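You operate a simulated robot arm through the tools that you are given. There is no shell and no other tool. Be economical: measure what you need, move in short steps, check, and stop when the job is done.

The job below is to be done with a simulated two-armed robot. You get a single attempt, and the scene is never put back.

JOB
Open the right cupboard door of the bench, take the square yellow can and put it on the upper shelf behind the right bench door, then shut the door. Take the red pad and leave it on the middle shelf of the repair stand. Take the small white bobbin on the top of the low cupboard and put it away on the top of the dark filler stand. Take the square mallet on the top of the low cupboard and put it away on the tool ledge. Close the left drawer of the low cupboard. Shut the lower left bench drawer. Any order will do. Set down upright: square yellow can, red pad.

It is judged by the outcome, as a careful person would: the job done as asked, and still so three seconds after it is handed in. It fails if anything else is knocked over, pushed out of place, dropped, spilled or broken.

ROBOT AND FRAMES
Two 7-joint arms with two-finger parallel grippers on one trunk, on a base that drives. Base frame: it is fixed to the floor where the robot stands at the start and does not move with it; the origin is under the middle of the robot, x ahead of it, y to its left, z up; the surface under the hand at the start is at about z = 800. Units: mm, degrees, N and s.
The left shoulder is at the start at [71, 156, 1005], the right one opposite. Places, roughly: left drawer of the low cupboard [-1200, 500, 800]; lower left bench drawer [400, -700, 500]; middle shelf of the repair stand [2800, 600, 300]; red pad (5x4x5 cm) [1000, -800, 800]; right cupboard door of the bench [600, -100, 400]; small white bobbin (6x6x5 cm) [-1200, 1400, 900]; square mallet (20x9x6 cm) [-1500, 800, 900]; square yellow can (11x6x18 cm) [1100, -700, 300]; tool ledge (22x38 cm) [6320, -3000, 880]; top of the dark filler stand [2900, -7200, 800]; upper shelf behind the right bench door (54x26 cm) [560, -240, 440]. Payload 3.91 kg a hand.
The TCP of each hand is the grasp point between the finger pads, 30 mm short of the fingertips. In the tool frame z runs along the fingers and y along their closing line. Largest opening 110 mm; finger width 20, thickness 10; the body of the gripper, 48 by 112 mm, starts 55 mm behind the TCP.
Orientation is that of the tool frame in the base frame, as a unit quaternion [x, y, z, w]. With the fingers straight down and closing along the base's y, the tool's x points along the base's -x, its y along +y and its z along -z.

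CONTROLS
- The arms move only by the tool servo_tool. It takes "left_rows", "right_rows" or both (then of equal length, played together; a hand with none holds still); each is a list of rows, each an object of numbers (a shift or turn left out is 0, a gripper value left out holds the last): "wx", "wy", "wz": the turn, a rotation vector about the tool's x, y, z in degrees; "x", "y", "z": the shift along the tool's x, y, z in mm; "claw": the opening, from 0 (shut) to 1 (fully open). In form: [{"wx": .., "wy": .., "wz": .., "x": .., "y": .., "z": .., "claw": ..}, ...]. A call has 1 to 12 rows; each row is the pose to reach, as a shift and turn from the pose commanded when the call began, along the tool's axes at that moment. A row lasts 0.2 s, in which the tool goes at most 50 mm and 8.6 degrees; a call with a longer step from one row to the next is refused whole, and so is a gripper value outside its range. Where a pose cannot be reached the arm comes as near as it can. A force on the tool above 40 N (or 10 N above the force at the start of the call, whichever is more), or a blocked arm, ends the call early, and 0.2 s more pass. The fingers move at their own pace (about 108 mm/s each) and stop on an object; they squeeze with about 39 N. The grip force told is the motor's: it shows also when the fingers shut on nothing. Time passes only in rows, and 0.2 s behind the last, so rows that repeat a pose let the fingers close. The reply holds the time, the measured pose of the TCP, the force on the tool along the base axes, the opening and the grip force, in the units named above and with some noise, with the torque about the TCP (base axes, N m) and any sound that the robot's microphone picked up.
- Cameras (640 x 400 px; columns grow to the right, rows downward): "scene" is now at [73.4, 32.8, 1194.9]; the picture's right is [0.82, -0.57, -0.00], its down [-0.53, -0.77, -0.36] and it looks along [0.20, 0.30, -0.93] (base axes); focal length 214 px, centre (320, 200). "left" rides on the left gripper at [72, -17, -104] in its tool frame; the picture's right is [0.23, 0.97, 0.00], its down [-0.76, 0.18, -0.62] and it looks along [-0.61, 0.14, 0.78] (tool axes); focal length 222 px, centre (320, 200). "right" rides on the right gripper at [72, 17, -103] in its tool frame; the picture's right is [-0.23, 0.97, 0.00], its down [-0.76, -0.18, -0.62] and it looks along [-0.61, -0.14, 0.78] (tool axes); focal length 222 px, centre (320, 200). There is no depth. A picture from a camera that has moved, and an enlarged one, comes with that camera's place and axes in the base frame and with its lens. The place of the scene camera against the robot may be out by one fixed shift of up to 25 mm in any direction.
- get_image(camera): a new picture of that camera. The clock stands still meanwhile.
- slide_trunk(by): slides the trunk up (or, below 0, down) by that many mm; the arms and the scene camera ride with it, the base frame stays. It gives what a move gives, with no picture.
- roll_base(legs): drives the robot by 1 to 6 legs, each [ahead, left, turn to the left] in mm, mm and degrees, along the robot's own axes; the way and the turn of a leg run together, so that a leg with both is an arc; at most 1500 mm and 180 degrees a leg. The arms and the cameras ride along, it lands a little off, and it stops where it bumps. It gives what a move gives.
- pan_tilt(pan, tilt): turns the head with the scene camera to pan (to the left, within 86 degrees either way) and tilt (down, from -29 to 69), counted from straight ahead of the robot. It gives what a move gives.
- inspect(camera, box): a new picture of the part [left, top, right, bottom] of that camera's present view, enlarged. The clock stands still meanwhile.
- job_done(): hands the job in; it is judged then, once.

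Work in short steps. Places have to be worked out from the pictures, the camera data and where the tool is seen: move nearer, look again, correct. Check each grasp and each placing, and mend what went wrong. You have 186 turns and 166 pictures in all, those below and enlarged ones among them. Open the grippers and draw the arms clear of the work before you hand the job in, unless the task says otherwise; then end with one line.

The tools are called after ">>>" as a command line: name --argument value ..., lists and objects as JSON in quotes. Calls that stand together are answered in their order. servo_tool: Moves the arms, as the interface text tells. Its arguments: {"type":"object","properties":{"left_rows":{"type":"array"},"right_rows":{"type":"array"}},"required":[]} The other tools are called the same way: slide_trunk (by) slides the trunk up or down; roll_base (legs) drives the base; pan_tilt (pan, tilt) turns the head that bears the scene camera; get_image (camera) takes a picture; inspect (camera, box) takes an enlarged picture of a part of a camera's view; job_done () hands the job in.

At the start:

```text
t: 0.0
left_ee_pos: [885.3, -74.1, 1089.0]
left_orientation: [-0.001, 1.0, 0.0, 0.0]
left_ft_force: [-0.3, 0.9, 0.3]
left_ft_torque: [-0.01, 0.0, 0.03]
left_grip_width: 110.0
left_grip_force: 0.1
right_ee_pos: [627.5, -627.5, 1066.1]
right_orientation: [0.0, 1.0, 0.001, 0.0]
right_ft_force: [-0.1, -0.5, 0.5]
right_ft_torque: [0.0, -0.03, 0.0]
right_grip_width: 110.1
right_grip_force: 0.0
trunk travel left (down, up): [-450.0, 490.0]
robot x, y, heading: [-0.8, 3.2, -0.1]
head pan, tilt: [55.5, 68.8]
```

scene: 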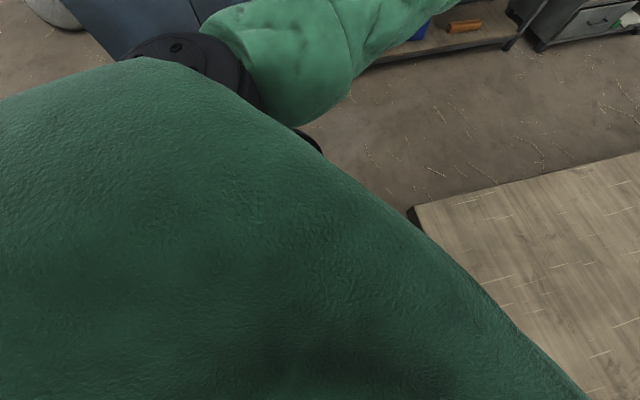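
right: 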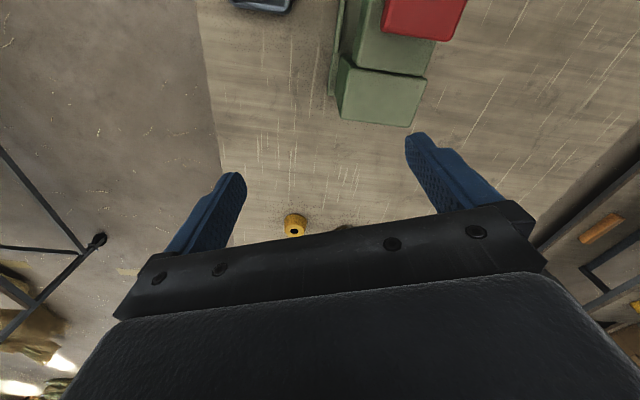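
left: 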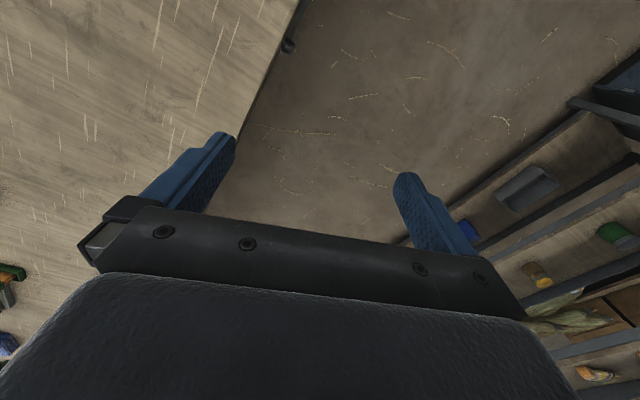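

The first pictures show only parts of the bench. I turn the head ahead to look over the bench and the room.

>>> pan_tilt --pan -30 --tilt 35

>>> get_image --camera "scene"

>>> pan_tilt --pan 15 --tilt 15

>>> get_image --camera "scene"

```text
t: 1.6
left_ee_pos: [883.7, -74.7, 1089.5]
left_orientation: [0.0, 1.0, 0.0, 0.0]
left_ft_force: [-0.3, 0.2, 0.6]
left_ft_torque: [-0.02, 0.03, -0.01]
left_grip_width: 110.1
left_grip_force: 0.1
right_ee_pos: [626.6, -626.4, 1066.3]
right_orientation: [-0.001, 1.0, -0.001, 0.0]
right_ft_force: [-0.1, 0.3, 1.0]
right_ft_torque: [-0.01, 0.0, -0.01]
right_grip_width: 109.8
right_grip_force: 0.0
trunk travel left (down, up): [-450.0, 490.0]
robot x, y, heading: [-4.2, -1.0, -0.1]
head pan, tilt: [-30.0, 35.0]
```

```text
162 pictures are left
camera scene: at [118.1, -57.3, 1238.5], right [-0.5, -0.87, 0.0], down [-0.5, 0.29, -0.82], along [0.71, -0.41, -0.57], focal length 214 px, centre (320, 200)
```

scene: 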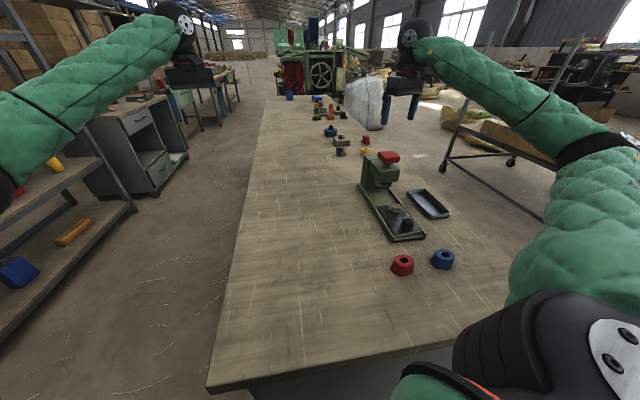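

```text
t: 2.7
left_ee_pos: [884.5, -74.6, 1090.3]
left_orientation: [0.0, 1.0, 0.0, 0.0]
left_ft_force: [-0.9, -0.3, 0.0]
left_ft_torque: [0.06, -0.03, 0.02]
left_grip_width: 110.1
left_grip_force: 0.1
right_ee_pos: [627.6, -627.0, 1066.1]
right_orientation: [0.0, 1.0, 0.0, 0.0]
right_ft_force: [-0.2, -0.3, -0.6]
right_ft_torque: [-0.01, 0.0, 0.0]
right_grip_width: 110.0
right_grip_force: 0.1
trunk travel left (down, up): [-450.0, 490.0]
robot x, y, heading: [-1.9, 6.1, 0.3]
head pan, tilt: [15.0, 15.0]
```

```text
161 pictures are left
camera scene: at [132.1, 10.7, 1270.5], right [0.26, -0.97, 0.0], down [-0.25, -0.07, -0.97], along [0.93, 0.25, -0.26], focal length 214 px, centre (320, 200)
```

scene: 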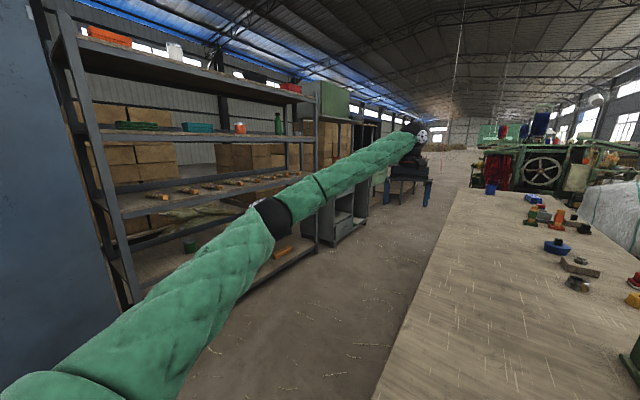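

Bench is turned about −20° and runs away from me. I zoom in on its top and look round to the right side and behind.

>>> pan_tilt --pan -40 --tilt 25

>>> inspect --camera "scene" --box '[220, 60, 480, 260]'

>>> pan_tilt --pan 86 --tilt 25

>>> get_image --camera "scene"

>>> pan_tilt --pan -86 --tilt 25

>>> get_image --camera "scene"

```text
t: 4.0
left_ee_pos: [883.9, -74.2, 1089.5]
left_orientation: [0.0, 1.0, 0.001, 0.001]
left_ft_force: [-0.7, 0.9, 0.9]
left_ft_torque: [0.03, 0.0, 0.0]
left_grip_width: 109.9
left_grip_force: 0.0
right_ee_pos: [627.9, -625.5, 1065.3]
right_orientation: [-0.001, 1.0, 0.0, 0.0]
right_ft_force: [-0.1, -1.0, 0.8]
right_ft_torque: [0.03, 0.01, 0.0]
right_grip_width: 110.2
right_grip_force: 0.0
trunk travel left (down, up): [-450.0, 490.0]
robot x, y, heading: [0.6, 2.9, -0.2]
head pan, tilt: [-40.0, 25.0]
```

```text
2.00 times, centred on (350, 160) of scene
camera zoom: at [112.5, -72.5, 1254.3], right [-0.64, -0.77, 0.0], down [-0.32, 0.27, -0.91], along [0.69, -0.58, -0.42], focal length 429 px, centre (260, 280)
```

zoom: 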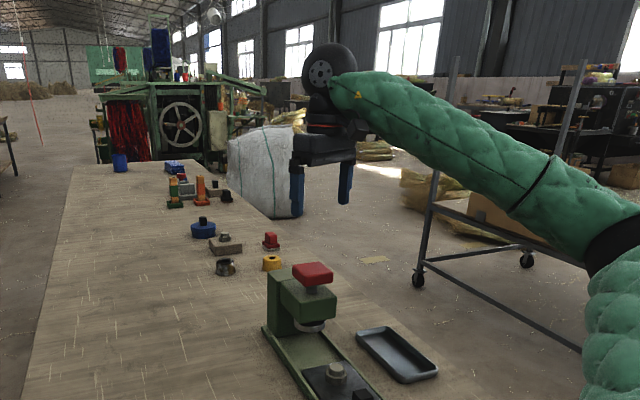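

```text
t: 6.0
left_ee_pos: [882.6, -75.0, 1089.8]
left_orientation: [0.0, 1.0, 0.0, 0.0]
left_ft_force: [-0.4, 0.1, -0.1]
left_ft_torque: [0.04, 0.02, -0.01]
left_grip_width: 110.0
left_grip_force: 0.1
right_ee_pos: [627.3, -627.5, 1066.0]
right_orientation: [0.001, 1.0, 0.0, 0.0]
right_ft_force: [0.3, 0.1, 0.4]
right_ft_torque: [0.03, 0.0, 0.0]
right_grip_width: 109.8
right_grip_force: 0.1
trunk travel left (down, up): [-450.0, 490.0]
robot x, y, heading: [-1.8, 0.3, -0.0]
head pan, tilt: [85.9, 25.0]
```

```text
159 pictures are left
camera scene: at [48.4, 78.5, 1254.3], right [1.0, -0.07, 0.0], down [-0.03, -0.42, -0.91], along [0.06, 0.9, -0.42], focal length 214 px, centre (320, 200)
```

scene: 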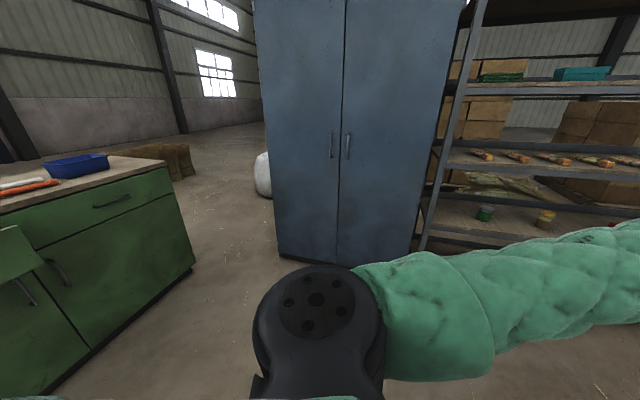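

```text
t: 8.6
left_ee_pos: [884.2, -75.2, 1090.0]
left_orientation: [0.0, 1.0, -0.001, 0.001]
left_ft_force: [-0.9, -0.4, 0.1]
left_ft_torque: [0.0, -0.02, 0.02]
left_grip_width: 110.1
left_grip_force: 0.1
right_ee_pos: [626.8, -626.8, 1065.9]
right_orientation: [0.0, 1.0, 0.0, -0.001]
right_ft_force: [0.3, -0.4, 0.6]
right_ft_torque: [0.0, 0.02, 0.0]
right_grip_width: 110.0
right_grip_force: 0.1
trunk travel left (down, up): [-450.0, 490.0]
robot x, y, heading: [1.1, 0.1, 0.2]
head pan, tilt: [-85.9, 25.0]
```

```text
158 pictures are left
camera scene: at [48.4, -105.3, 1254.3], right [-1.0, -0.07, 0.0], down [-0.03, 0.42, -0.91], along [0.06, -0.9, -0.42], focal length 214 px, centre (320, 200)
```

scene: 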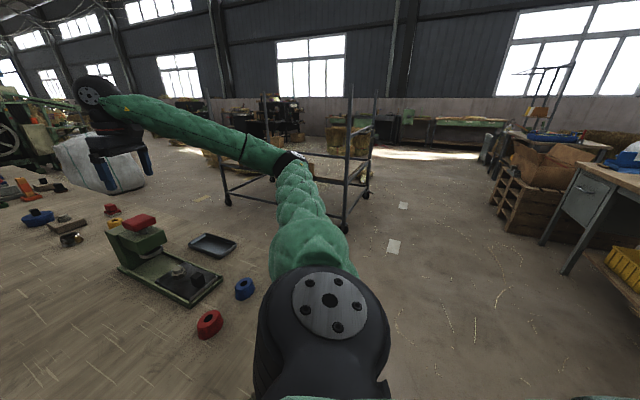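

The low cupboard (green) lies behind-left, its front facing about −31°. I back away from the bench, turn to face it, then look.

>>> roll_base --legs '[[-300, 110, 0], [0, 0, 149]]'

>>> pan_tilt --pan 0 --tilt 35

>>> get_image --camera "scene"

```text
t: 16.9
left_ee_pos: [-1019.6, 633.4, 1088.9]
left_orientation: [0.963, -0.268, 0.0, 0.001]
left_ft_force: [-0.1, 0.5, 0.2]
left_ft_torque: [0.01, -0.03, -0.01]
left_grip_width: 109.9
left_grip_force: 0.0
right_ee_pos: [-513.7, 973.4, 1065.3]
right_orientation: [0.963, -0.268, 0.0, 0.0]
right_ft_force: [0.6, 0.1, 0.5]
right_ft_torque: [0.01, 0.0, 0.02]
right_grip_width: 109.8
right_grip_force: 0.0
trunk travel left (down, up): [-450.0, 490.0]
robot x, y, heading: [-297.0, 114.3, 148.9]
head pan, tilt: [-85.9, 25.0]
```

```text
t: 18.5
left_ee_pos: [-1018.8, 634.2, 1089.1]
left_orientation: [0.964, -0.268, 0.0, 0.0]
left_ft_force: [-0.3, 0.8, -0.8]
left_ft_torque: [0.0, 0.01, 0.01]
left_grip_width: 110.1
left_grip_force: 0.0
right_ee_pos: [-513.7, 973.4, 1064.8]
right_orientation: [0.963, -0.268, 0.0, 0.0]
right_ft_force: [0.1, -0.2, 0.1]
right_ft_torque: [0.01, -0.01, 0.04]
right_grip_width: 109.8
right_grip_force: 0.0
trunk travel left (down, up): [-450.0, 490.0]
robot x, y, heading: [-299.4, 108.7, 149.1]
head pan, tilt: [0.0, 35.0]
```

```text
157 pictures are left
camera scene: at [-427.4, 171.7, 1238.5], right [0.52, 0.86, 0.0], down [0.49, -0.3, -0.82], along [-0.7, 0.42, -0.57], focal length 214 px, centre (320, 200)
```

scene: 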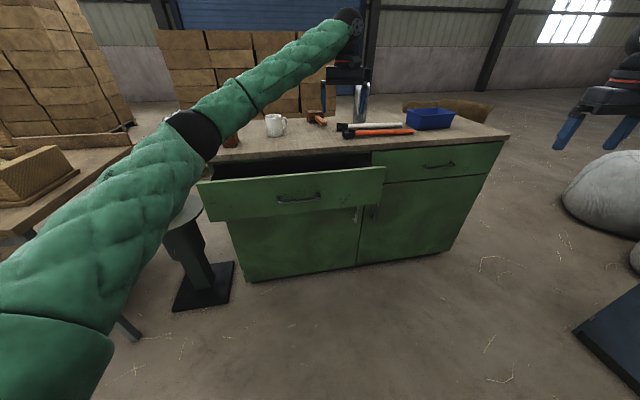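

The left drawer of the green cupboard is open. I zoom on its top to find mallet and bobbin.

>>> inspect --camera "scene" --box '[200, 80, 360, 180]'

>>> inspect --camera "scene" --box '[340, 80, 500, 180]'

>>> get_image --camera "left"

```text
4.00 times, centred on (280, 130) of scene
camera zoom: at [-427.4, 171.7, 1238.5], right [0.52, 0.86, 0.0], down [0.49, -0.3, -0.82], along [-0.7, 0.42, -0.57], focal length 858 px, centre (480, 480)
```

zoom: 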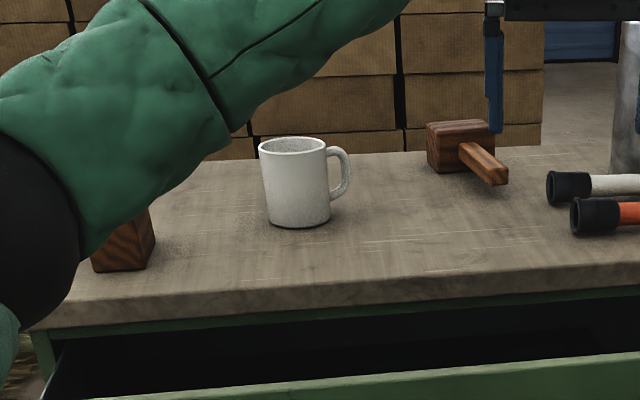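

```text
4.00 times, centred on (420, 130) of scene
camera zoom: at [-427.4, 171.7, 1238.5], right [0.52, 0.86, 0.0], down [0.49, -0.3, -0.82], along [-0.7, 0.42, -0.57], focal length 858 px, centre (-80, 480)
```

zoom: 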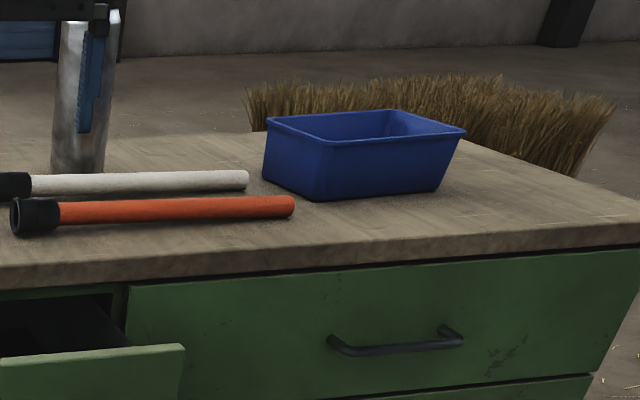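

```text
154 pictures are left
camera left: at [-948.1, 611.0, 1194.8], right [-0.31, -0.95, 0.0], down [-0.74, 0.24, 0.62], along [-0.59, 0.19, -0.78], focal length 222 px, centre (320, 200)
```

left: 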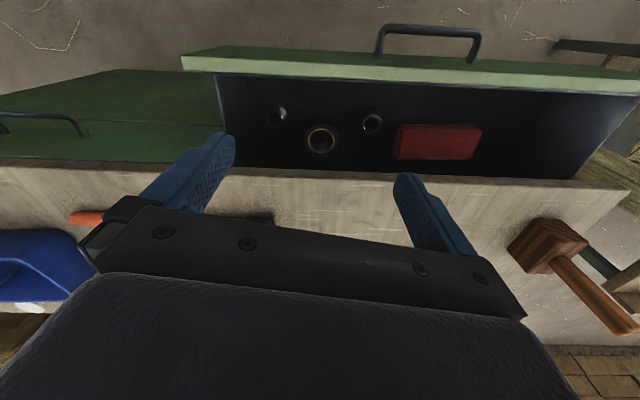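

Cupboard seems turned like the bench (its front faces ≈ −20°). I draw the left hand in and to the left, then drive to stand square before the open drawer.

>>> servo_tool --left_rows '[{"x": 30, "y": 28}, {"x": 60, "y": 56}, {"x": 90, "y": 84}, {"x": 120, "y": 112}, {"x": 150, "y": 140}, {"x": 180, "y": 168}, {"x": 210, "y": 196}, {"x": 240, "y": 224}, {"x": 240, "y": 224, "claw": 0}]'

>>> roll_base --legs '[[150, -178, 11]]'

>>> get_image --camera "scene"

>>> get_image --camera "left"

```text
t: 20.5
left_ee_pos: [-929.3, 315.3, 1089.9]
left_orientation: [0.963, -0.268, 0.0, 0.002]
left_ft_force: [-0.3, 0.4, -0.4]
left_ft_torque: [0.04, -0.02, 0.05]
left_grip_width: 26.4
left_grip_force: 0.0
right_ee_pos: [-513.5, 974.0, 1064.5]
right_orientation: [0.963, -0.268, 0.001, 0.0]
right_ft_force: [0.6, 1.4, 0.7]
right_ft_torque: [-0.04, -0.01, -0.01]
right_grip_width: 110.3
right_grip_force: 0.0
trunk travel left (down, up): [-450.0, 490.0]
robot x, y, heading: [-299.6, 112.0, 149.2]
head pan, tilt: [0.0, 35.0]
```

```text
t: 22.2
left_ee_pos: [-1014.9, 418.7, 1089.0]
left_orientation: [0.984, -0.176, 0.001, 0.001]
left_ft_force: [-0.1, 0.8, 1.1]
left_ft_torque: [-0.03, -0.02, 0.02]
left_grip_width: 0.0
left_grip_force: 37.7
right_ee_pos: [-731.4, 1143.4, 1064.3]
right_orientation: [0.984, -0.175, 0.001, 0.0]
right_ft_force: [-0.6, 0.7, -0.4]
right_ft_torque: [-0.01, 0.04, -0.04]
right_grip_width: 109.9
right_grip_force: 0.0
trunk travel left (down, up): [-450.0, 490.0]
robot x, y, heading: [-353.8, 335.9, 159.6]
head pan, tilt: [0.0, 35.0]
```

```text
153 pictures are left
camera scene: at [-497.6, 373.8, 1238.3], right [0.35, 0.94, 0.0], down [0.54, -0.2, -0.82], along [-0.77, 0.28, -0.57], focal length 214 px, centre (320, 200)
```

scene: 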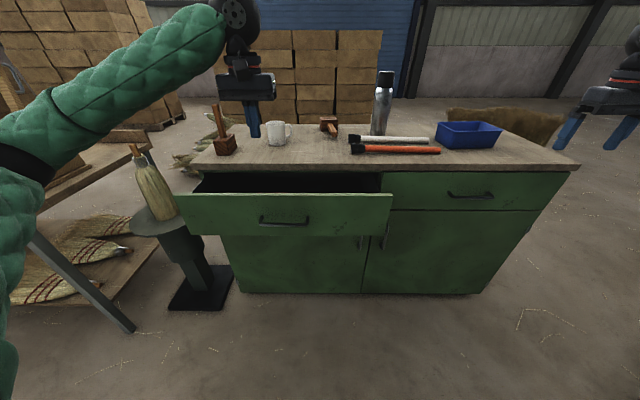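

```text
152 pictures are left
camera left: at [-941.9, 410.5, 1194.5], right [-0.12, -0.99, 0.0], down [-0.78, 0.1, 0.62], along [-0.62, 0.08, -0.78], focal length 222 px, centre (320, 200)
```

left: 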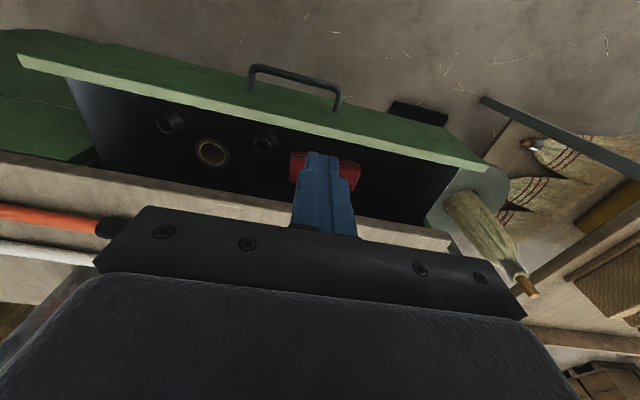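

The handle triangulates to about (−990, 447, 824), the drawer face some 30 mm behind it. I back up 200 mm, then turn the closed left hand to point forward and bring it down before the drawer face, beside the handle.

>>> roll_base --legs '[[-200, 0, 0.4]]'

>>> servo_tool --left_rows '[{"wy": -8, "x": -10, "y": -14, "z": 27}, {"wy": -16, "x": -20, "y": -28, "z": 54}, {"wy": -24, "x": -30, "y": -42, "z": 81}, {"wy": -32, "x": -40, "y": -56, "z": 108}, {"wy": -40, "x": -50, "y": -70, "z": 135}, {"wy": -48, "x": -60, "y": -84, "z": 162}, {"wy": -56, "x": -70, "y": -98, "z": 189}, {"wy": -64, "x": -80, "y": -112, "z": 216}, {"wy": -72, "x": -90, "y": -126, "z": 243}, {"wy": -80, "x": -100, "y": -140, "z": 270}]'

>>> get_image --camera "scene"

>>> get_image --camera "left"

```text
t: 23.9
left_ee_pos: [-822.0, 341.2, 1090.6]
left_orientation: [0.985, -0.171, -0.001, 0.0]
left_ft_force: [-0.1, -0.3, 1.2]
left_ft_torque: [0.03, 0.01, 0.0]
left_grip_width: 0.1
left_grip_force: 37.7
right_ee_pos: [-544.5, 1068.3, 1066.1]
right_orientation: [0.985, -0.17, -0.002, 0.0]
right_ft_force: [0.8, -0.4, 0.6]
right_ft_torque: [0.0, 0.04, 0.01]
right_grip_width: 110.1
right_grip_force: 0.1
trunk travel left (down, up): [-450.0, 490.0]
robot x, y, heading: [-166.2, 265.6, 160.6]
head pan, tilt: [0.0, 35.0]
```

```text
t: 26.1
left_ee_pos: [-870.8, 506.7, 820.3]
left_orientation: [0.754, -0.131, -0.634, -0.11]
left_ft_force: [0.7, 0.4, 0.3]
left_ft_torque: [0.01, -0.04, -0.02]
left_grip_width: 0.0
left_grip_force: 38.1
right_ee_pos: [-546.3, 1069.4, 1065.4]
right_orientation: [0.985, -0.17, 0.0, 0.0]
right_ft_force: [0.0, 0.0, -0.4]
right_ft_torque: [0.01, 0.0, -0.02]
right_grip_width: 109.9
right_grip_force: 0.1
trunk travel left (down, up): [-450.0, 490.0]
robot x, y, heading: [-167.0, 267.1, 160.2]
head pan, tilt: [0.0, 35.0]
```

```text
151 pictures are left
camera scene: at [-305.5, 301.8, 1238.6], right [0.34, 0.94, 0.0], down [0.54, -0.19, -0.82], along [-0.77, 0.27, -0.57], focal length 214 px, centre (320, 200)
```

scene: 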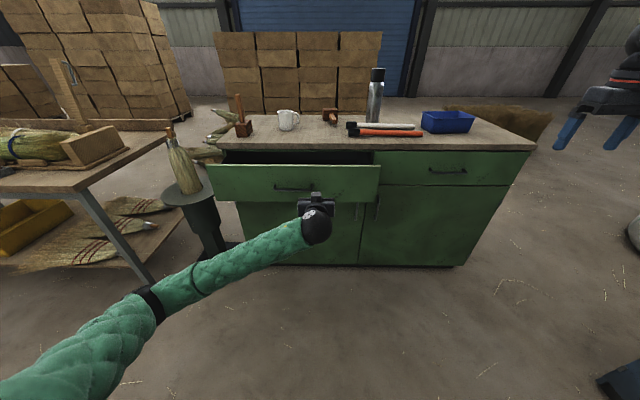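

```text
150 pictures are left
camera left: at [-757.5, 485.4, 768.7], right [-0.29, -0.93, -0.22], down [0.4, -0.33, 0.86], along [-0.87, 0.16, 0.46], focal length 222 px, centre (320, 200)
```

left: 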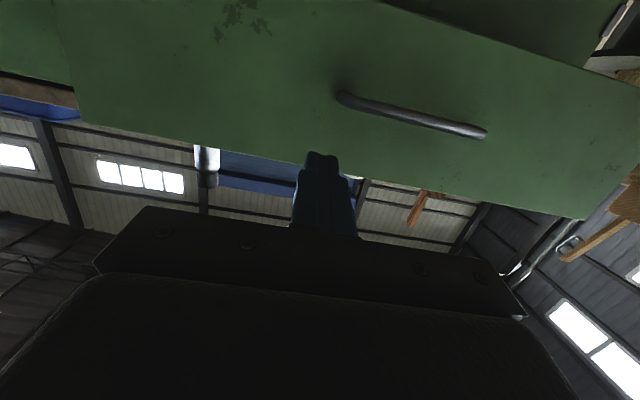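

Fingertip is level with the drawer face, just beside the handle. I shift 40 mm sideways and push forward until it stops.

>>> servo_tool --left_rows '[{"y": -20, "x": -4, "z": 20}, {"y": -40, "x": -9, "z": 50}, {"y": -40, "x": -14, "z": 79}, {"y": -40, "x": -18, "z": 104}, {"y": -40, "x": -23, "z": 129}, {"y": -40, "x": -27, "z": 154}, {"y": -40, "x": -31, "z": 178}, {"y": -40, "x": -36, "z": 203}, {"y": -40, "x": -39, "z": 222}, {"y": -40, "x": -42, "z": 240}, {"y": -40, "x": -45, "z": 256}, {"y": -40, "x": -48, "z": 272}]'

>>> get_image --camera "scene"

```text
t: 28.7
left_ee_pos: [-1110.8, 636.0, 820.6]
left_orientation: [0.756, -0.131, -0.632, -0.11]
left_ft_force: [20.0, -10.7, 3.3]
left_ft_torque: [0.06, 0.22, 0.05]
left_grip_width: 0.0
left_grip_force: 37.2
right_ee_pos: [-546.0, 1068.6, 1065.0]
right_orientation: [0.985, -0.17, 0.0, 0.0]
right_ft_force: [-0.6, 0.9, -0.5]
right_ft_torque: [0.01, -0.03, -0.05]
right_grip_width: 109.8
right_grip_force: 0.0
trunk travel left (down, up): [-450.0, 490.0]
robot x, y, heading: [-164.2, 267.9, 160.3]
head pan, tilt: [0.0, 35.0]
stopped in row 12 (left hand): the force on the tool passed its limit at 90 N (the readings are from after the stop); the commanded pose is now the measured one
```

```text
149 pictures are left
camera scene: at [-304.6, 301.4, 1238.6], right [0.34, 0.94, 0.0], down [0.54, -0.19, -0.82], along [-0.77, 0.27, -0.57], focal length 214 px, centre (320, 200)
```

scene: 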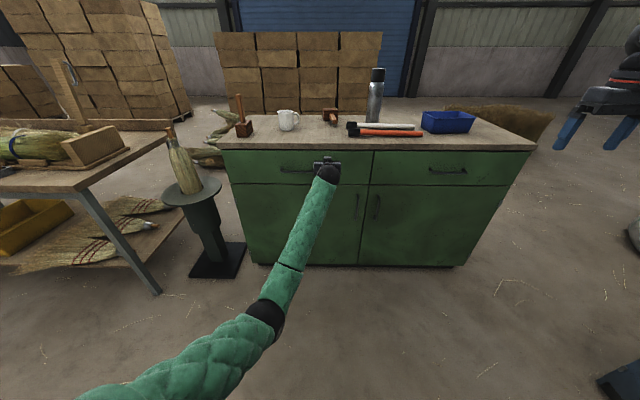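

The drawer is shut. I withdraw the left hand, raise it and turn the fingers down again.

>>> servo_tool --left_rows '[{"z": -49, "x": 9}, {"z": -98, "x": 17}, {"z": -148, "x": 26}, {"wy": 8.5, "z": -159, "x": -6}, {"wy": 17, "z": -170, "x": -38}, {"wy": 25.5, "z": -181, "x": -69}, {"wy": 34, "z": -193, "x": -101}, {"wy": 42.5, "z": -204, "x": -133}, {"wy": 51, "z": -215, "x": -165}, {"wy": 59.5, "z": -226, "x": -196}, {"wy": 68, "z": -238, "x": -228}, {"wy": 76.5, "z": -249, "x": -260, "claw": 1}]'

>>> servo_tool --left_rows '[{"wy": 3.5, "z": 0}, {"wy": 3.5, "z": -40}]'

>>> inspect --camera "scene" --box '[220, 60, 380, 160]'

>>> inspect --camera "scene" --box '[370, 80, 530, 180]'

```text
refused: row 3 steps farther than a row can; nothing moved
```

```text
t: 29.3
left_ee_pos: [-1075.0, 622.0, 825.2]
left_orientation: [0.774, -0.134, -0.609, -0.105]
left_ft_force: [-0.5, -0.6, 0.2]
left_ft_torque: [0.01, -0.02, -0.01]
left_grip_width: 0.0
left_grip_force: 37.4
right_ee_pos: [-545.3, 1069.1, 1066.2]
right_orientation: [0.985, -0.17, 0.0, -0.001]
right_ft_force: [-0.7, -0.2, 0.2]
right_ft_torque: [-0.03, 0.0, -0.01]
right_grip_width: 109.7
right_grip_force: 0.1
trunk travel left (down, up): [-450.0, 490.0]
robot x, y, heading: [-166.1, 269.5, 160.5]
head pan, tilt: [0.0, 35.0]
```

```text
4.00 times, centred on (300, 110) of scene
camera zoom: at [-304.1, 301.5, 1238.7], right [0.34, 0.94, 0.0], down [0.54, -0.19, -0.82], along [-0.77, 0.27, -0.57], focal length 858 px, centre (400, 560)
```

zoom: 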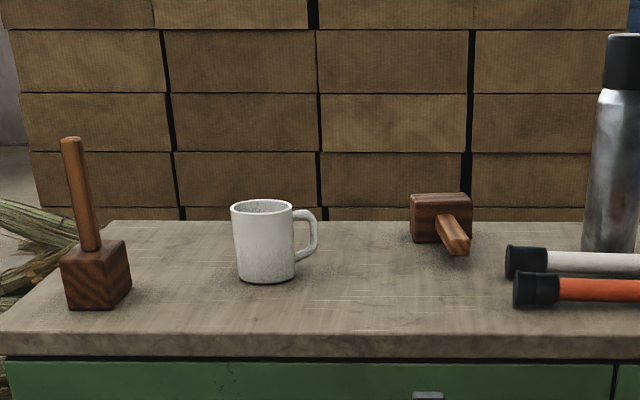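

```text
4.00 times, centred on (450, 130) of scene
camera zoom: at [-304.1, 301.5, 1238.7], right [0.34, 0.94, 0.0], down [0.54, -0.19, -0.82], along [-0.77, 0.27, -0.57], focal length 858 px, centre (-200, 480)
```

zoom: 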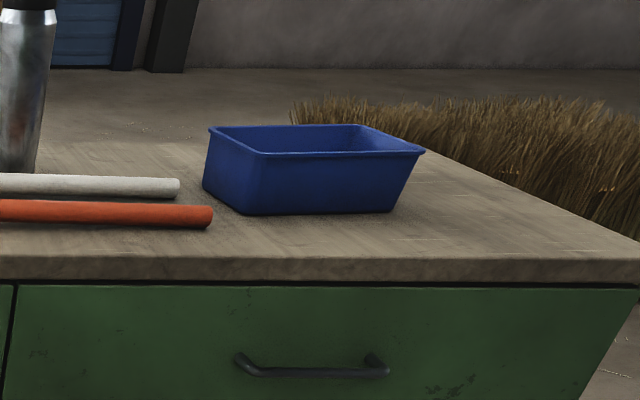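

That mallet lying with its handle towards us is the square one. I redo the retreat with smaller steps.

>>> servo_tool --left_rows '[{"z": -48, "x": 9}, {"z": -96, "x": 17}, {"wy": 8.5, "z": -107, "x": -14}, {"wy": 17, "z": -118, "x": -46}, {"wy": 25.5, "z": -129, "x": -78}, {"wy": 34, "z": -140, "x": -110}, {"wy": 42.5, "z": -151, "x": -142}, {"wy": 51, "z": -162, "x": -174}, {"wy": 59.5, "z": -173, "x": -206}, {"wy": 68, "z": -184, "x": -238}, {"wy": 76.1, "z": -195, "x": -270, "claw": 1}, {"wy": 76.1, "z": -203, "x": -310, "claw": 1}]'

>>> pan_tilt --pan 0 --tilt 45

```text
t: 31.9
left_ee_pos: [-1071.2, 658.5, 1207.0]
left_orientation: [0.986, -0.168, -0.007, 0.004]
left_ft_force: [2.1, -0.6, 7.5]
left_ft_torque: [0.12, 0.14, 0.01]
left_grip_width: 109.9
left_grip_force: 0.1
left hand out of reach, approached as far as the arm can: row 7, 8, 9, 10, 11, 12
right_ee_pos: [-544.9, 1067.6, 1068.5]
right_orientation: [0.985, -0.17, -0.001, 0.0]
right_ft_force: [-0.4, 0.5, 1.0]
right_ft_torque: [0.0, -0.02, -0.02]
right_grip_width: 109.8
right_grip_force: 0.0
trunk travel left (down, up): [-450.0, 490.0]
robot x, y, heading: [-166.8, 268.0, 160.5]
head pan, tilt: [0.0, 35.0]
```

```text
t: 32.6
left_ee_pos: [-1077.4, 662.3, 1190.9]
left_orientation: [0.986, -0.167, 0.0, 0.007]
left_ft_force: [0.4, -0.4, 0.0]
left_ft_torque: [-0.05, -0.03, 0.02]
left_grip_width: 109.8
left_grip_force: 0.1
right_ee_pos: [-548.2, 1069.4, 1064.9]
right_orientation: [0.985, -0.17, 0.001, 0.001]
right_ft_force: [-1.0, -0.1, -0.2]
right_ft_torque: [-0.01, -0.08, -0.01]
right_grip_width: 110.1
right_grip_force: 0.1
trunk travel left (down, up): [-450.0, 490.0]
robot x, y, heading: [-164.2, 268.4, 160.3]
head pan, tilt: [0.0, 45.0]
```

Triangulation puts the mallet head near (−1478, 774, 930) and the blue tray near (−1175, 1330). I pull both hands back to safe poses and then drive up to the cupboard.

>>> servo_tool --left_rows '[{"x": 37, "y": 29}, {"x": 74, "y": 58}, {"x": 111, "y": 87}, {"x": 148, "y": 116}, {"x": 185, "y": 145}, {"x": 222, "y": 174}, {"x": 259, "y": 203}, {"x": 296, "y": 232}, {"x": 333, "y": 261}, {"x": 370, "y": 290}]' --right_rows '[{"y": 20, "z": -10}, {"y": 40, "z": -20}, {"y": 60, "z": -30}, {"y": 80, "z": -40}, {"y": 100, "z": -50}, {"y": 120, "z": -60}, {"y": 140, "z": -70}, {"y": 160, "z": -80}, {"y": 180, "z": -90}, {"y": 200, "z": -100}]'

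>>> roll_base --legs '[[500, -280, 0]]'

>>> get_image --camera "scene"

>>> get_image --camera "right"

>>> get_image --camera "left"

```text
t: 34.8
left_ee_pos: [-1084.5, 619.2, 1234.3]
left_orientation: [0.985, -0.17, -0.001, -0.001]
left_ft_force: [-0.6, -0.2, 0.0]
left_ft_torque: [-0.01, -0.02, -0.01]
left_grip_width: 110.2
left_grip_force: 0.1
left hand out of reach, approached as far as the arm can: row 1, 2, 3, 4, 5, 6, 7, 8, 9, 10
right_ee_pos: [-614.3, 879.5, 1165.4]
right_orientation: [0.985, -0.171, 0.0, 0.0]
right_ft_force: [0.7, -0.1, 0.0]
right_ft_torque: [0.01, 0.02, 0.01]
right_grip_width: 110.1
right_grip_force: 0.1
trunk travel left (down, up): [-450.0, 490.0]
robot x, y, heading: [-164.2, 267.9, 160.5]
head pan, tilt: [0.0, 45.0]
```

```text
t: 38.0
left_ee_pos: [-1461.2, 1046.5, 1231.0]
left_orientation: [0.986, -0.169, -0.002, 0.0]
left_ft_force: [-0.7, 0.4, 0.2]
left_ft_torque: [-0.01, 0.01, -0.01]
left_grip_width: 109.8
left_grip_force: 0.1
right_ee_pos: [-990.3, 1307.4, 1164.2]
right_orientation: [0.985, -0.17, 0.001, 0.001]
right_ft_force: [-0.4, 0.4, 0.4]
right_ft_torque: [-0.02, 0.0, -0.03]
right_grip_width: 109.9
right_grip_force: 0.1
trunk travel left (down, up): [-450.0, 490.0]
robot x, y, heading: [-539.2, 690.9, 160.3]
head pan, tilt: [0.0, 45.0]
```

```text
146 pictures are left
camera scene: at [-674.5, 727.3, 1223.6], right [0.33, 0.94, 0.0], down [0.67, -0.24, -0.71], along [-0.67, 0.24, -0.71], focal length 214 px, centre (320, 200)
```

scene: 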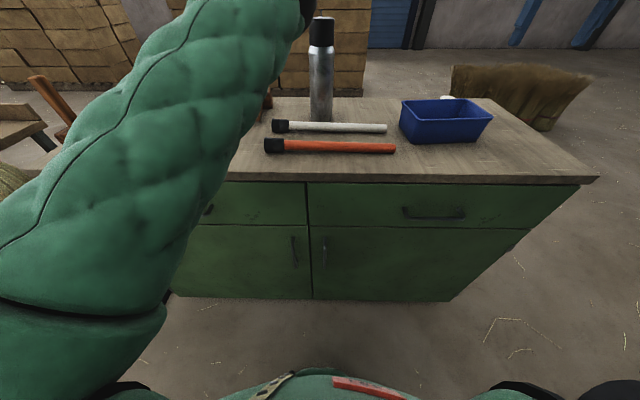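

```text
145 pictures are left
camera right: at [-926.6, 1267.4, 1268.1], right [-0.54, -0.84, 0.0], down [-0.66, 0.42, 0.62], along [-0.52, 0.34, -0.78], focal length 222 px, centre (320, 200)
```

right: 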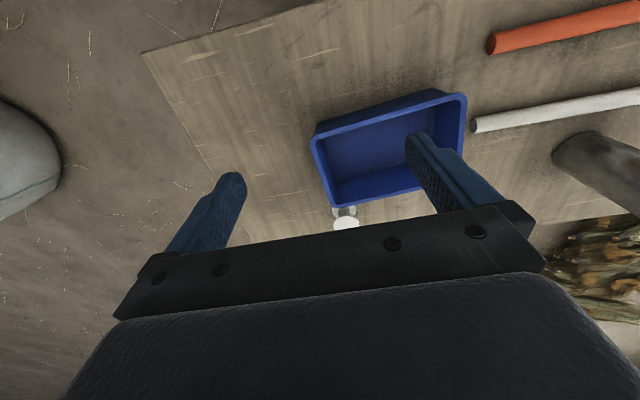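

```text
144 pictures are left
camera left: at [-1387.3, 1039.3, 1337.1], right [-0.11, -0.99, 0.0], down [-0.78, 0.09, 0.63], along [-0.62, 0.07, -0.78], focal length 222 px, centre (320, 200)
```

left: 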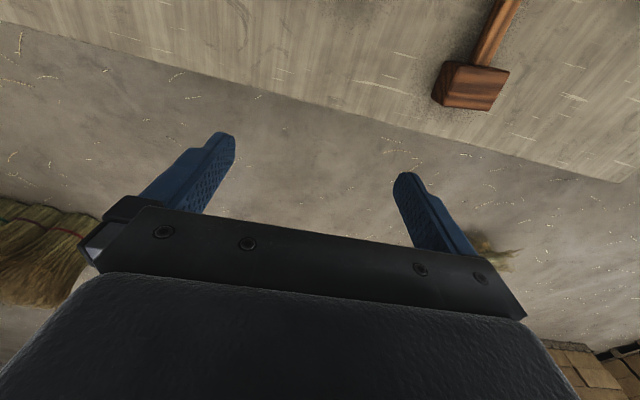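

The bobbin stands behind the blue tray near (−1218, 1394); mallet head near (−1494, 801), handle towards me. The left arm is in an awkward stretched pose, so I lower and pull it back in a small test.

>>> servo_tool --left_rows '[{"x": 40, "z": 10}, {"x": 80, "z": 20}, {"x": 120, "z": 30}, {"x": 160, "z": 40}, {"x": 160, "z": 40}]'

```text
t: 39.2
left_ee_pos: [-1426.0, 1086.5, 1245.7]
left_orientation: [0.986, -0.169, -0.003, 0.002]
left_ft_force: [-0.1, -1.0, 0.5]
left_ft_torque: [0.06, -0.01, 0.0]
left_grip_width: 109.9
left_grip_force: 0.1
left hand out of reach, approached as far as the arm can: row 1, 2, 3, 4, 5
right_ee_pos: [-988.5, 1309.4, 1165.0]
right_orientation: [0.985, -0.17, 0.0, 0.001]
right_ft_force: [0.5, 0.2, -0.5]
right_ft_torque: [-0.04, 0.09, 0.0]
right_grip_width: 110.0
right_grip_force: 0.1
trunk travel left (down, up): [-450.0, 490.0]
robot x, y, heading: [-541.6, 693.0, 160.5]
head pan, tilt: [0.0, 45.0]
```

The left arm seems stuck in a bad elbow branch with a commanded pose too close in. I back off 350 mm so it is clear of the bottle, then command it outward to a reachable pose.

>>> roll_base --legs '[[-350, 0, 0]]'

>>> servo_tool --left_rows '[{"x": -50}, {"x": -100}, {"x": -150}, {"x": -200}, {"x": -250}, {"x": -300}, {"x": -350}, {"x": -400}, {"x": -400}, {"x": -400}]'

```text
t: 41.5
left_ee_pos: [-1093.7, 969.8, 1245.9]
left_orientation: [0.985, -0.171, -0.002, 0.001]
left_ft_force: [-0.4, 0.3, 0.1]
left_ft_torque: [0.01, 0.03, -0.03]
left_grip_width: 110.0
left_grip_force: 0.2
right_ee_pos: [-655.0, 1189.2, 1164.8]
right_orientation: [0.985, -0.171, 0.0, 0.0]
right_ft_force: [-0.2, 0.2, 0.8]
right_ft_torque: [-0.01, 0.01, 0.03]
right_grip_width: 109.9
right_grip_force: 0.1
trunk travel left (down, up): [-450.0, 490.0]
robot x, y, heading: [-209.2, 578.7, 160.2]
head pan, tilt: [0.0, 45.0]
```

```text
t: 43.7
left_ee_pos: [-1173.6, 931.7, 1141.2]
left_orientation: [0.985, -0.171, -0.001, 0.001]
left_ft_force: [-1.1, -0.5, 0.4]
left_ft_torque: [-0.02, 0.05, 0.02]
left_grip_width: 109.9
left_grip_force: 0.0
left hand out of reach, approached as far as the arm can: row 1, 2, 3, 4, 5, 6, 7, 8, 9, 10
right_ee_pos: [-656.6, 1191.4, 1165.5]
right_orientation: [0.985, -0.171, -0.001, 0.0]
right_ft_force: [-1.4, -0.2, 0.4]
right_ft_torque: [0.05, -0.03, 0.0]
right_grip_width: 110.0
right_grip_force: 0.1
trunk travel left (down, up): [-450.0, 490.0]
robot x, y, heading: [-211.6, 576.8, 160.2]
head pan, tilt: [0.0, 45.0]
```

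I look at the left arm to see how it is bent.

>>> pan_tilt --pan 20 --tilt 35

>>> get_image --camera "scene"

```text
t: 44.6
left_ee_pos: [-1174.8, 932.2, 1141.1]
left_orientation: [0.985, -0.171, 0.0, 0.001]
left_ft_force: [0.7, 0.3, 0.4]
left_ft_torque: [0.0, 0.0, 0.02]
left_grip_width: 109.8
left_grip_force: 0.1
right_ee_pos: [-656.9, 1190.8, 1164.9]
right_orientation: [0.985, -0.172, 0.0, 0.0]
right_ft_force: [-0.1, 0.2, -0.2]
right_ft_torque: [0.01, 0.01, 0.01]
right_grip_width: 110.0
right_grip_force: 0.1
trunk travel left (down, up): [-450.0, 490.0]
robot x, y, heading: [-207.5, 576.8, 160.1]
head pan, tilt: [20.0, 35.0]
```

```text
143 pictures are left
camera scene: at [-353.6, 581.1, 1238.4], right [0.0, 1.0, 0.0], down [0.57, 0.0, -0.82], along [-0.82, 0.0, -0.57], focal length 214 px, centre (320, 200)
```

scene: 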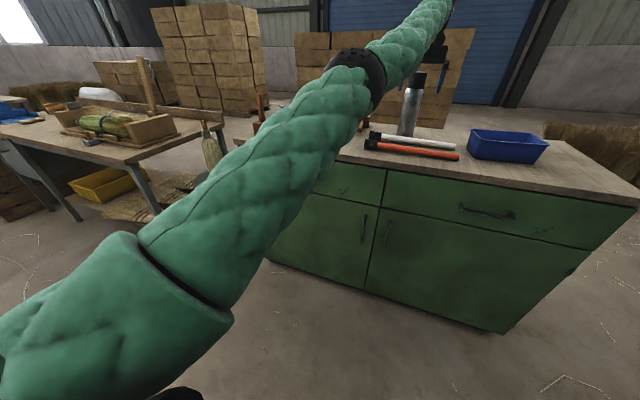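

The arm is nearly straight. I back away further and tilt the tool forward to let it re-bend.

>>> roll_base --legs '[[-300, 0, 0]]'

>>> servo_tool --left_rows '[{"wy": -8, "z": 30}, {"wy": -16, "z": 60}, {"wy": -24, "z": 90}, {"wy": -32, "z": 120}, {"wy": -40, "z": 150}, {"wy": -48, "z": 180}, {"wy": -56, "z": 210}, {"wy": -64, "z": 240}, {"wy": -72, "z": 270}, {"wy": -72, "z": 270}, {"wy": -72, "z": 270}]'

>>> get_image --camera "scene"

```text
t: 46.6
left_ee_pos: [-890.4, 828.1, 1142.1]
left_orientation: [0.985, -0.171, -0.001, 0.002]
left_ft_force: [0.6, 0.6, -0.1]
left_ft_torque: [0.01, 0.0, -0.03]
left_grip_width: 109.6
left_grip_force: 0.0
right_ee_pos: [-371.8, 1088.5, 1166.3]
right_orientation: [0.985, -0.171, 0.0, -0.001]
right_ft_force: [0.8, -0.4, -0.1]
right_ft_torque: [0.02, 0.02, -0.01]
right_grip_width: 110.2
right_grip_force: 0.0
trunk travel left (down, up): [-450.0, 490.0]
robot x, y, heading: [71.0, 475.0, 160.3]
head pan, tilt: [20.0, 35.0]
```

```text
t: 48.5
left_ee_pos: [-1061.4, 963.8, 920.9]
left_orientation: [0.825, -0.142, -0.539, -0.092]
left_ft_force: [0.2, 2.6, 5.6]
left_ft_torque: [-0.15, -0.39, 0.12]
left_grip_width: 109.1
left_grip_force: 0.1
left hand out of reach, approached as far as the arm can: row 1, 2, 3, 4, 5, 6, 7, 8, 9
right_ee_pos: [-373.6, 1086.9, 1165.6]
right_orientation: [0.985, -0.171, 0.0, 0.001]
right_ft_force: [-0.8, 0.0, -0.6]
right_ft_torque: [-0.01, -0.05, 0.03]
right_grip_width: 110.1
right_grip_force: 0.1
trunk travel left (down, up): [-450.0, 490.0]
robot x, y, heading: [73.9, 473.2, 160.3]
head pan, tilt: [20.0, 35.0]
stopped in row 9 (left hand): the force on the tool passed its limit at 78 N (the readings are from after the stop); the commanded pose is now the measured one
```

```text
142 pictures are left
camera scene: at [-68.4, 478.5, 1239.0], right [-0.01, 1.0, 0.0], down [0.57, 0.0, -0.82], along [-0.82, -0.01, -0.57], focal length 214 px, centre (320, 200)
```

scene: 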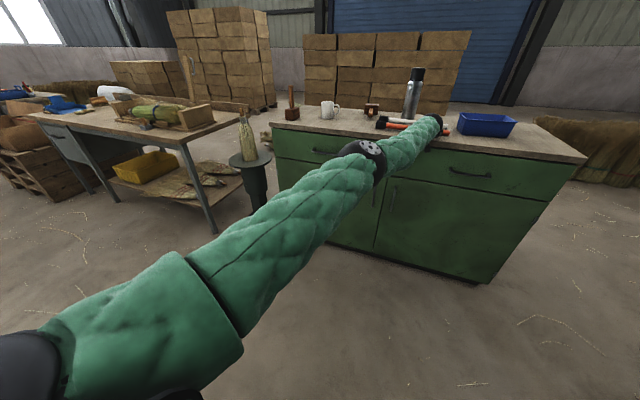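

The hand stretched out and touched the cupboard top; its commanded pose is now the measured one. I lift slightly and pull it straight back.

>>> servo_tool --left_rows '[{"z": -20, "x": -20}, {"z": -55, "x": -5}, {"z": -95, "x": 12}, {"z": -135, "x": 30}, {"z": -175, "x": 47}, {"z": -215, "x": 65}, {"z": -255, "x": 82}, {"z": -295, "x": 100}, {"z": -330, "x": 115}, {"z": -330, "x": 115}]'

>>> inspect --camera "scene" --box '[260, 50, 580, 250]'

```text
t: 50.7
left_ee_pos: [-1011.9, 1024.4, 954.6]
left_orientation: [0.827, -0.143, -0.536, -0.093]
left_ft_force: [0.6, 0.0, 0.0]
left_ft_torque: [0.01, -0.01, -0.01]
left_grip_width: 109.9
left_grip_force: 0.0
left hand out of reach, approached as far as the arm can: row 1, 2, 3, 4, 5, 6, 7, 8, 9, 10
right_ee_pos: [-374.2, 1087.5, 1165.5]
right_orientation: [0.986, -0.169, 0.001, 0.0]
right_ft_force: [1.1, 0.1, 0.2]
right_ft_torque: [0.03, 0.01, -0.01]
right_grip_width: 109.8
right_grip_force: 0.1
trunk travel left (down, up): [-450.0, 490.0]
robot x, y, heading: [71.2, 471.0, 160.6]
head pan, tilt: [20.0, 35.0]
```

```text
2.00 times, centred on (420, 150) of scene
camera zoom: at [-70.0, 479.0, 1238.5], right [-0.01, 1.0, 0.0], down [0.57, 0.0, -0.82], along [-0.82, -0.01, -0.57], focal length 429 px, centre (120, 300)
```

zoom: 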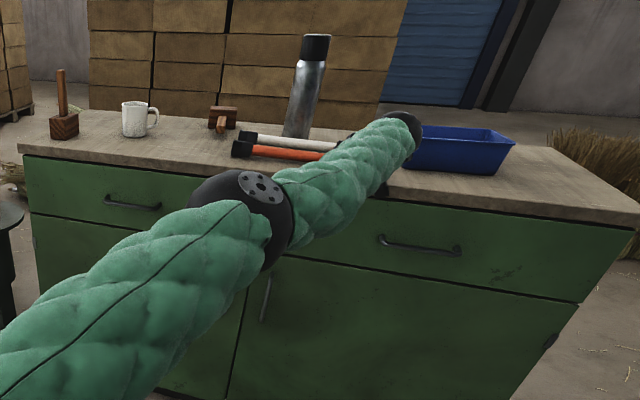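

The arm is still straight. I let it hold the commanded (retracted) pose for a while to see whether it converges.

>>> servo_tool --left_rows '[{"wy": 6}, {"wy": 12}, {"wy": 18}, {"wy": 24}, {"wy": 30}, {"wy": 36}, {"wy": 42}, {"wy": 48}, {"wy": 48}, {"wy": 48}, {"wy": 48}, {"wy": 48}]'

```text
t: 53.3
left_ee_pos: [-917.9, 961.0, 942.2]
left_orientation: [0.973, -0.167, -0.154, -0.026]
left_ft_force: [-0.5, 0.0, -0.3]
left_ft_torque: [0.02, -0.02, -0.01]
left_grip_width: 109.9
left_grip_force: 0.1
left hand out of reach, approached as far as the arm can: row 1, 2, 3, 4, 5, 6, 7, 8, 9, 10, 11, 12
right_ee_pos: [-374.3, 1088.8, 1164.2]
right_orientation: [0.985, -0.17, 0.001, 0.0]
right_ft_force: [0.2, -0.5, -1.1]
right_ft_torque: [-0.02, -0.01, 0.0]
right_grip_width: 109.9
right_grip_force: 0.2
trunk travel left (down, up): [-450.0, 490.0]
robot x, y, heading: [70.9, 477.5, 160.4]
head pan, tilt: [20.0, 35.0]
```

Pulling inward fails like an elbow stuck just past straight. I back off a bit, command the hand outward beyond reach, then inward again, to let the elbow snap through.

>>> roll_base --legs '[[-200, 0, 0]]'

>>> servo_tool --left_rows '[{"x": -50, "z": -30}, {"x": -100, "z": -60}, {"x": -140, "z": -90}, {"x": -180, "z": -120}, {"x": -220, "z": -150}, {"x": -260, "z": -180}, {"x": -300, "z": -200}, {"x": -340, "z": -200}, {"x": -380, "z": -200}, {"x": -420, "z": -200}, {"x": -460, "z": -200}, {"x": -500, "z": -200}]'

>>> servo_tool --left_rows '[{"x": 50}, {"x": 100}, {"x": 150}, {"x": 200}, {"x": 250}, {"x": 300}, {"x": 350}, {"x": 400}, {"x": 450}, {"x": 450}]'

```text
t: 54.9
left_ee_pos: [-730.5, 895.2, 944.0]
left_orientation: [0.973, -0.169, -0.156, -0.027]
left_ft_force: [0.2, 0.5, -0.3]
left_ft_torque: [0.0, 0.02, 0.0]
left_grip_width: 109.7
left_grip_force: 0.2
right_ee_pos: [-186.8, 1021.9, 1165.6]
right_orientation: [0.985, -0.171, 0.0, 0.0]
right_ft_force: [0.3, 0.0, 1.1]
right_ft_torque: [-0.01, 0.05, -0.01]
right_grip_width: 110.1
right_grip_force: 0.0
trunk travel left (down, up): [-450.0, 490.0]
robot x, y, heading: [258.4, 409.5, 160.4]
head pan, tilt: [20.0, 35.0]
```

```text
refused: row 1 steps farther than a row can; nothing moved
```

```text
t: 57.1
left_ee_pos: [-707.1, 928.5, 794.5]
left_orientation: [0.973, -0.168, -0.156, -0.026]
left_ft_force: [-0.5, -0.2, -1.2]
left_ft_torque: [-0.01, 0.03, -0.01]
left_grip_width: 109.8
left_grip_force: 0.0
left hand out of reach, approached as far as the arm can: row 1, 2, 3, 4, 5, 6, 7, 8, 9, 10
right_ee_pos: [-185.0, 1022.2, 1165.2]
right_orientation: [0.985, -0.17, 0.0, 0.001]
right_ft_force: [0.3, -0.5, 0.6]
right_ft_torque: [0.02, 0.04, 0.03]
right_grip_width: 110.0
right_grip_force: 0.0
trunk travel left (down, up): [-450.0, 490.0]
robot x, y, heading: [259.3, 411.9, 160.2]
head pan, tilt: [20.0, 35.0]
```

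I push the command outward beyond full stretch in two calls, then inward.

>>> servo_tool --left_rows '[{"x": -49}, {"x": -98}, {"x": -147}, {"x": -196}, {"x": -245}, {"x": -294}, {"x": -343}, {"x": -392}, {"x": -441}, {"x": -490}, {"x": -539}, {"x": -588}]'

>>> servo_tool --left_rows '[{"x": -49}, {"x": -98}, {"x": -147}, {"x": -196}, {"x": -245}, {"x": -294}, {"x": -343}, {"x": -392}, {"x": -392}]'

>>> servo_tool --left_rows '[{"x": 49}, {"x": 98}, {"x": 147}, {"x": 196}, {"x": 245}, {"x": 294}, {"x": 343}, {"x": 392}, {"x": 392}, {"x": 392}]'

```text
t: 59.7
left_ee_pos: [-797.4, 810.5, 911.7]
left_orientation: [0.973, -0.169, -0.154, -0.029]
left_ft_force: [0.4, 1.1, -0.9]
left_ft_torque: [-0.02, 0.09, 0.03]
left_grip_width: 109.7
left_grip_force: 0.1
left hand out of reach, approached as far as the arm can: row 1, 2, 3, 4, 5, 6, 7, 8, 9, 10, 11, 12
right_ee_pos: [-186.2, 1017.5, 1166.6]
right_orientation: [0.986, -0.17, 0.001, -0.001]
right_ft_force: [-0.3, -1.3, 1.1]
right_ft_torque: [0.08, 0.01, 0.0]
right_grip_width: 110.2
right_grip_force: 0.1
trunk travel left (down, up): [-450.0, 490.0]
robot x, y, heading: [262.9, 408.5, 160.3]
head pan, tilt: [20.0, 35.0]
```

```text
t: 61.7
left_ee_pos: [-826.6, 755.1, 975.5]
left_orientation: [0.973, -0.168, -0.155, -0.026]
left_ft_force: [0.4, 0.5, -0.5]
left_ft_torque: [-0.03, -0.02, -0.08]
left_grip_width: 110.2
left_grip_force: 0.1
left hand out of reach, approached as far as the arm can: row 1, 2, 3, 4, 5, 6, 7, 8, 9
right_ee_pos: [-188.0, 1022.4, 1164.2]
right_orientation: [0.986, -0.17, 0.001, 0.001]
right_ft_force: [-0.3, -0.4, -0.5]
right_ft_torque: [-0.02, -0.02, 0.02]
right_grip_width: 110.3
right_grip_force: 0.2
trunk travel left (down, up): [-450.0, 490.0]
robot x, y, heading: [261.7, 408.0, 160.4]
head pan, tilt: [20.0, 35.0]
```

```text
t: 63.5
left_ee_pos: [-596.7, 619.4, 896.8]
left_orientation: [0.958, -0.138, -0.25, -0.012]
left_ft_force: [1.0, -0.2, 0.3]
left_ft_torque: [0.0, -0.06, 0.0]
left_grip_width: 109.9
left_grip_force: 0.1
left hand out of reach, approached as far as the arm can: row 4, 5, 6, 7, 8, 9
right_ee_pos: [-190.1, 1021.5, 1165.1]
right_orientation: [0.985, -0.17, 0.0, 0.0]
right_ft_force: [-0.6, 0.8, 0.7]
right_ft_torque: [0.04, -0.03, -0.02]
right_grip_width: 110.0
right_grip_force: 0.0
trunk travel left (down, up): [-450.0, 490.0]
robot x, y, heading: [262.2, 405.4, 160.5]
head pan, tilt: [20.0, 35.0]
stopped in row 9 (left hand): the arm was blocked; the commanded pose is now the measured one
```

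The elbow snapped through; now the hand is drawn in but "blocked". I look at the arm.

>>> pan_tilt --pan 40 --tilt 40

>>> get_image --camera "scene"

```text
t: 64.3
left_ee_pos: [-596.2, 618.8, 896.1]
left_orientation: [0.958, -0.139, -0.25, -0.012]
left_ft_force: [0.3, 0.2, 0.6]
left_ft_torque: [-0.01, 0.01, -0.01]
left_grip_width: 110.0
left_grip_force: 0.0
right_ee_pos: [-189.2, 1021.4, 1165.2]
right_orientation: [0.985, -0.171, 0.0, 0.0]
right_ft_force: [-0.1, 0.0, 0.0]
right_ft_torque: [0.01, -0.03, 0.02]
right_grip_width: 110.1
right_grip_force: 0.0
trunk travel left (down, up): [-450.0, 490.0]
robot x, y, heading: [260.9, 406.9, 160.3]
head pan, tilt: [40.0, 40.0]
```

```text
140 pictures are left
camera scene: at [124.2, 383.9, 1231.0], right [-0.35, 0.94, 0.0], down [0.6, 0.22, -0.77], along [-0.72, -0.27, -0.64], focal length 214 px, centre (320, 200)
```

scene: 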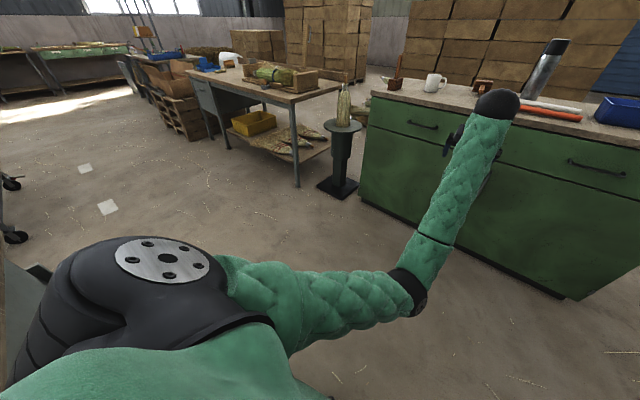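

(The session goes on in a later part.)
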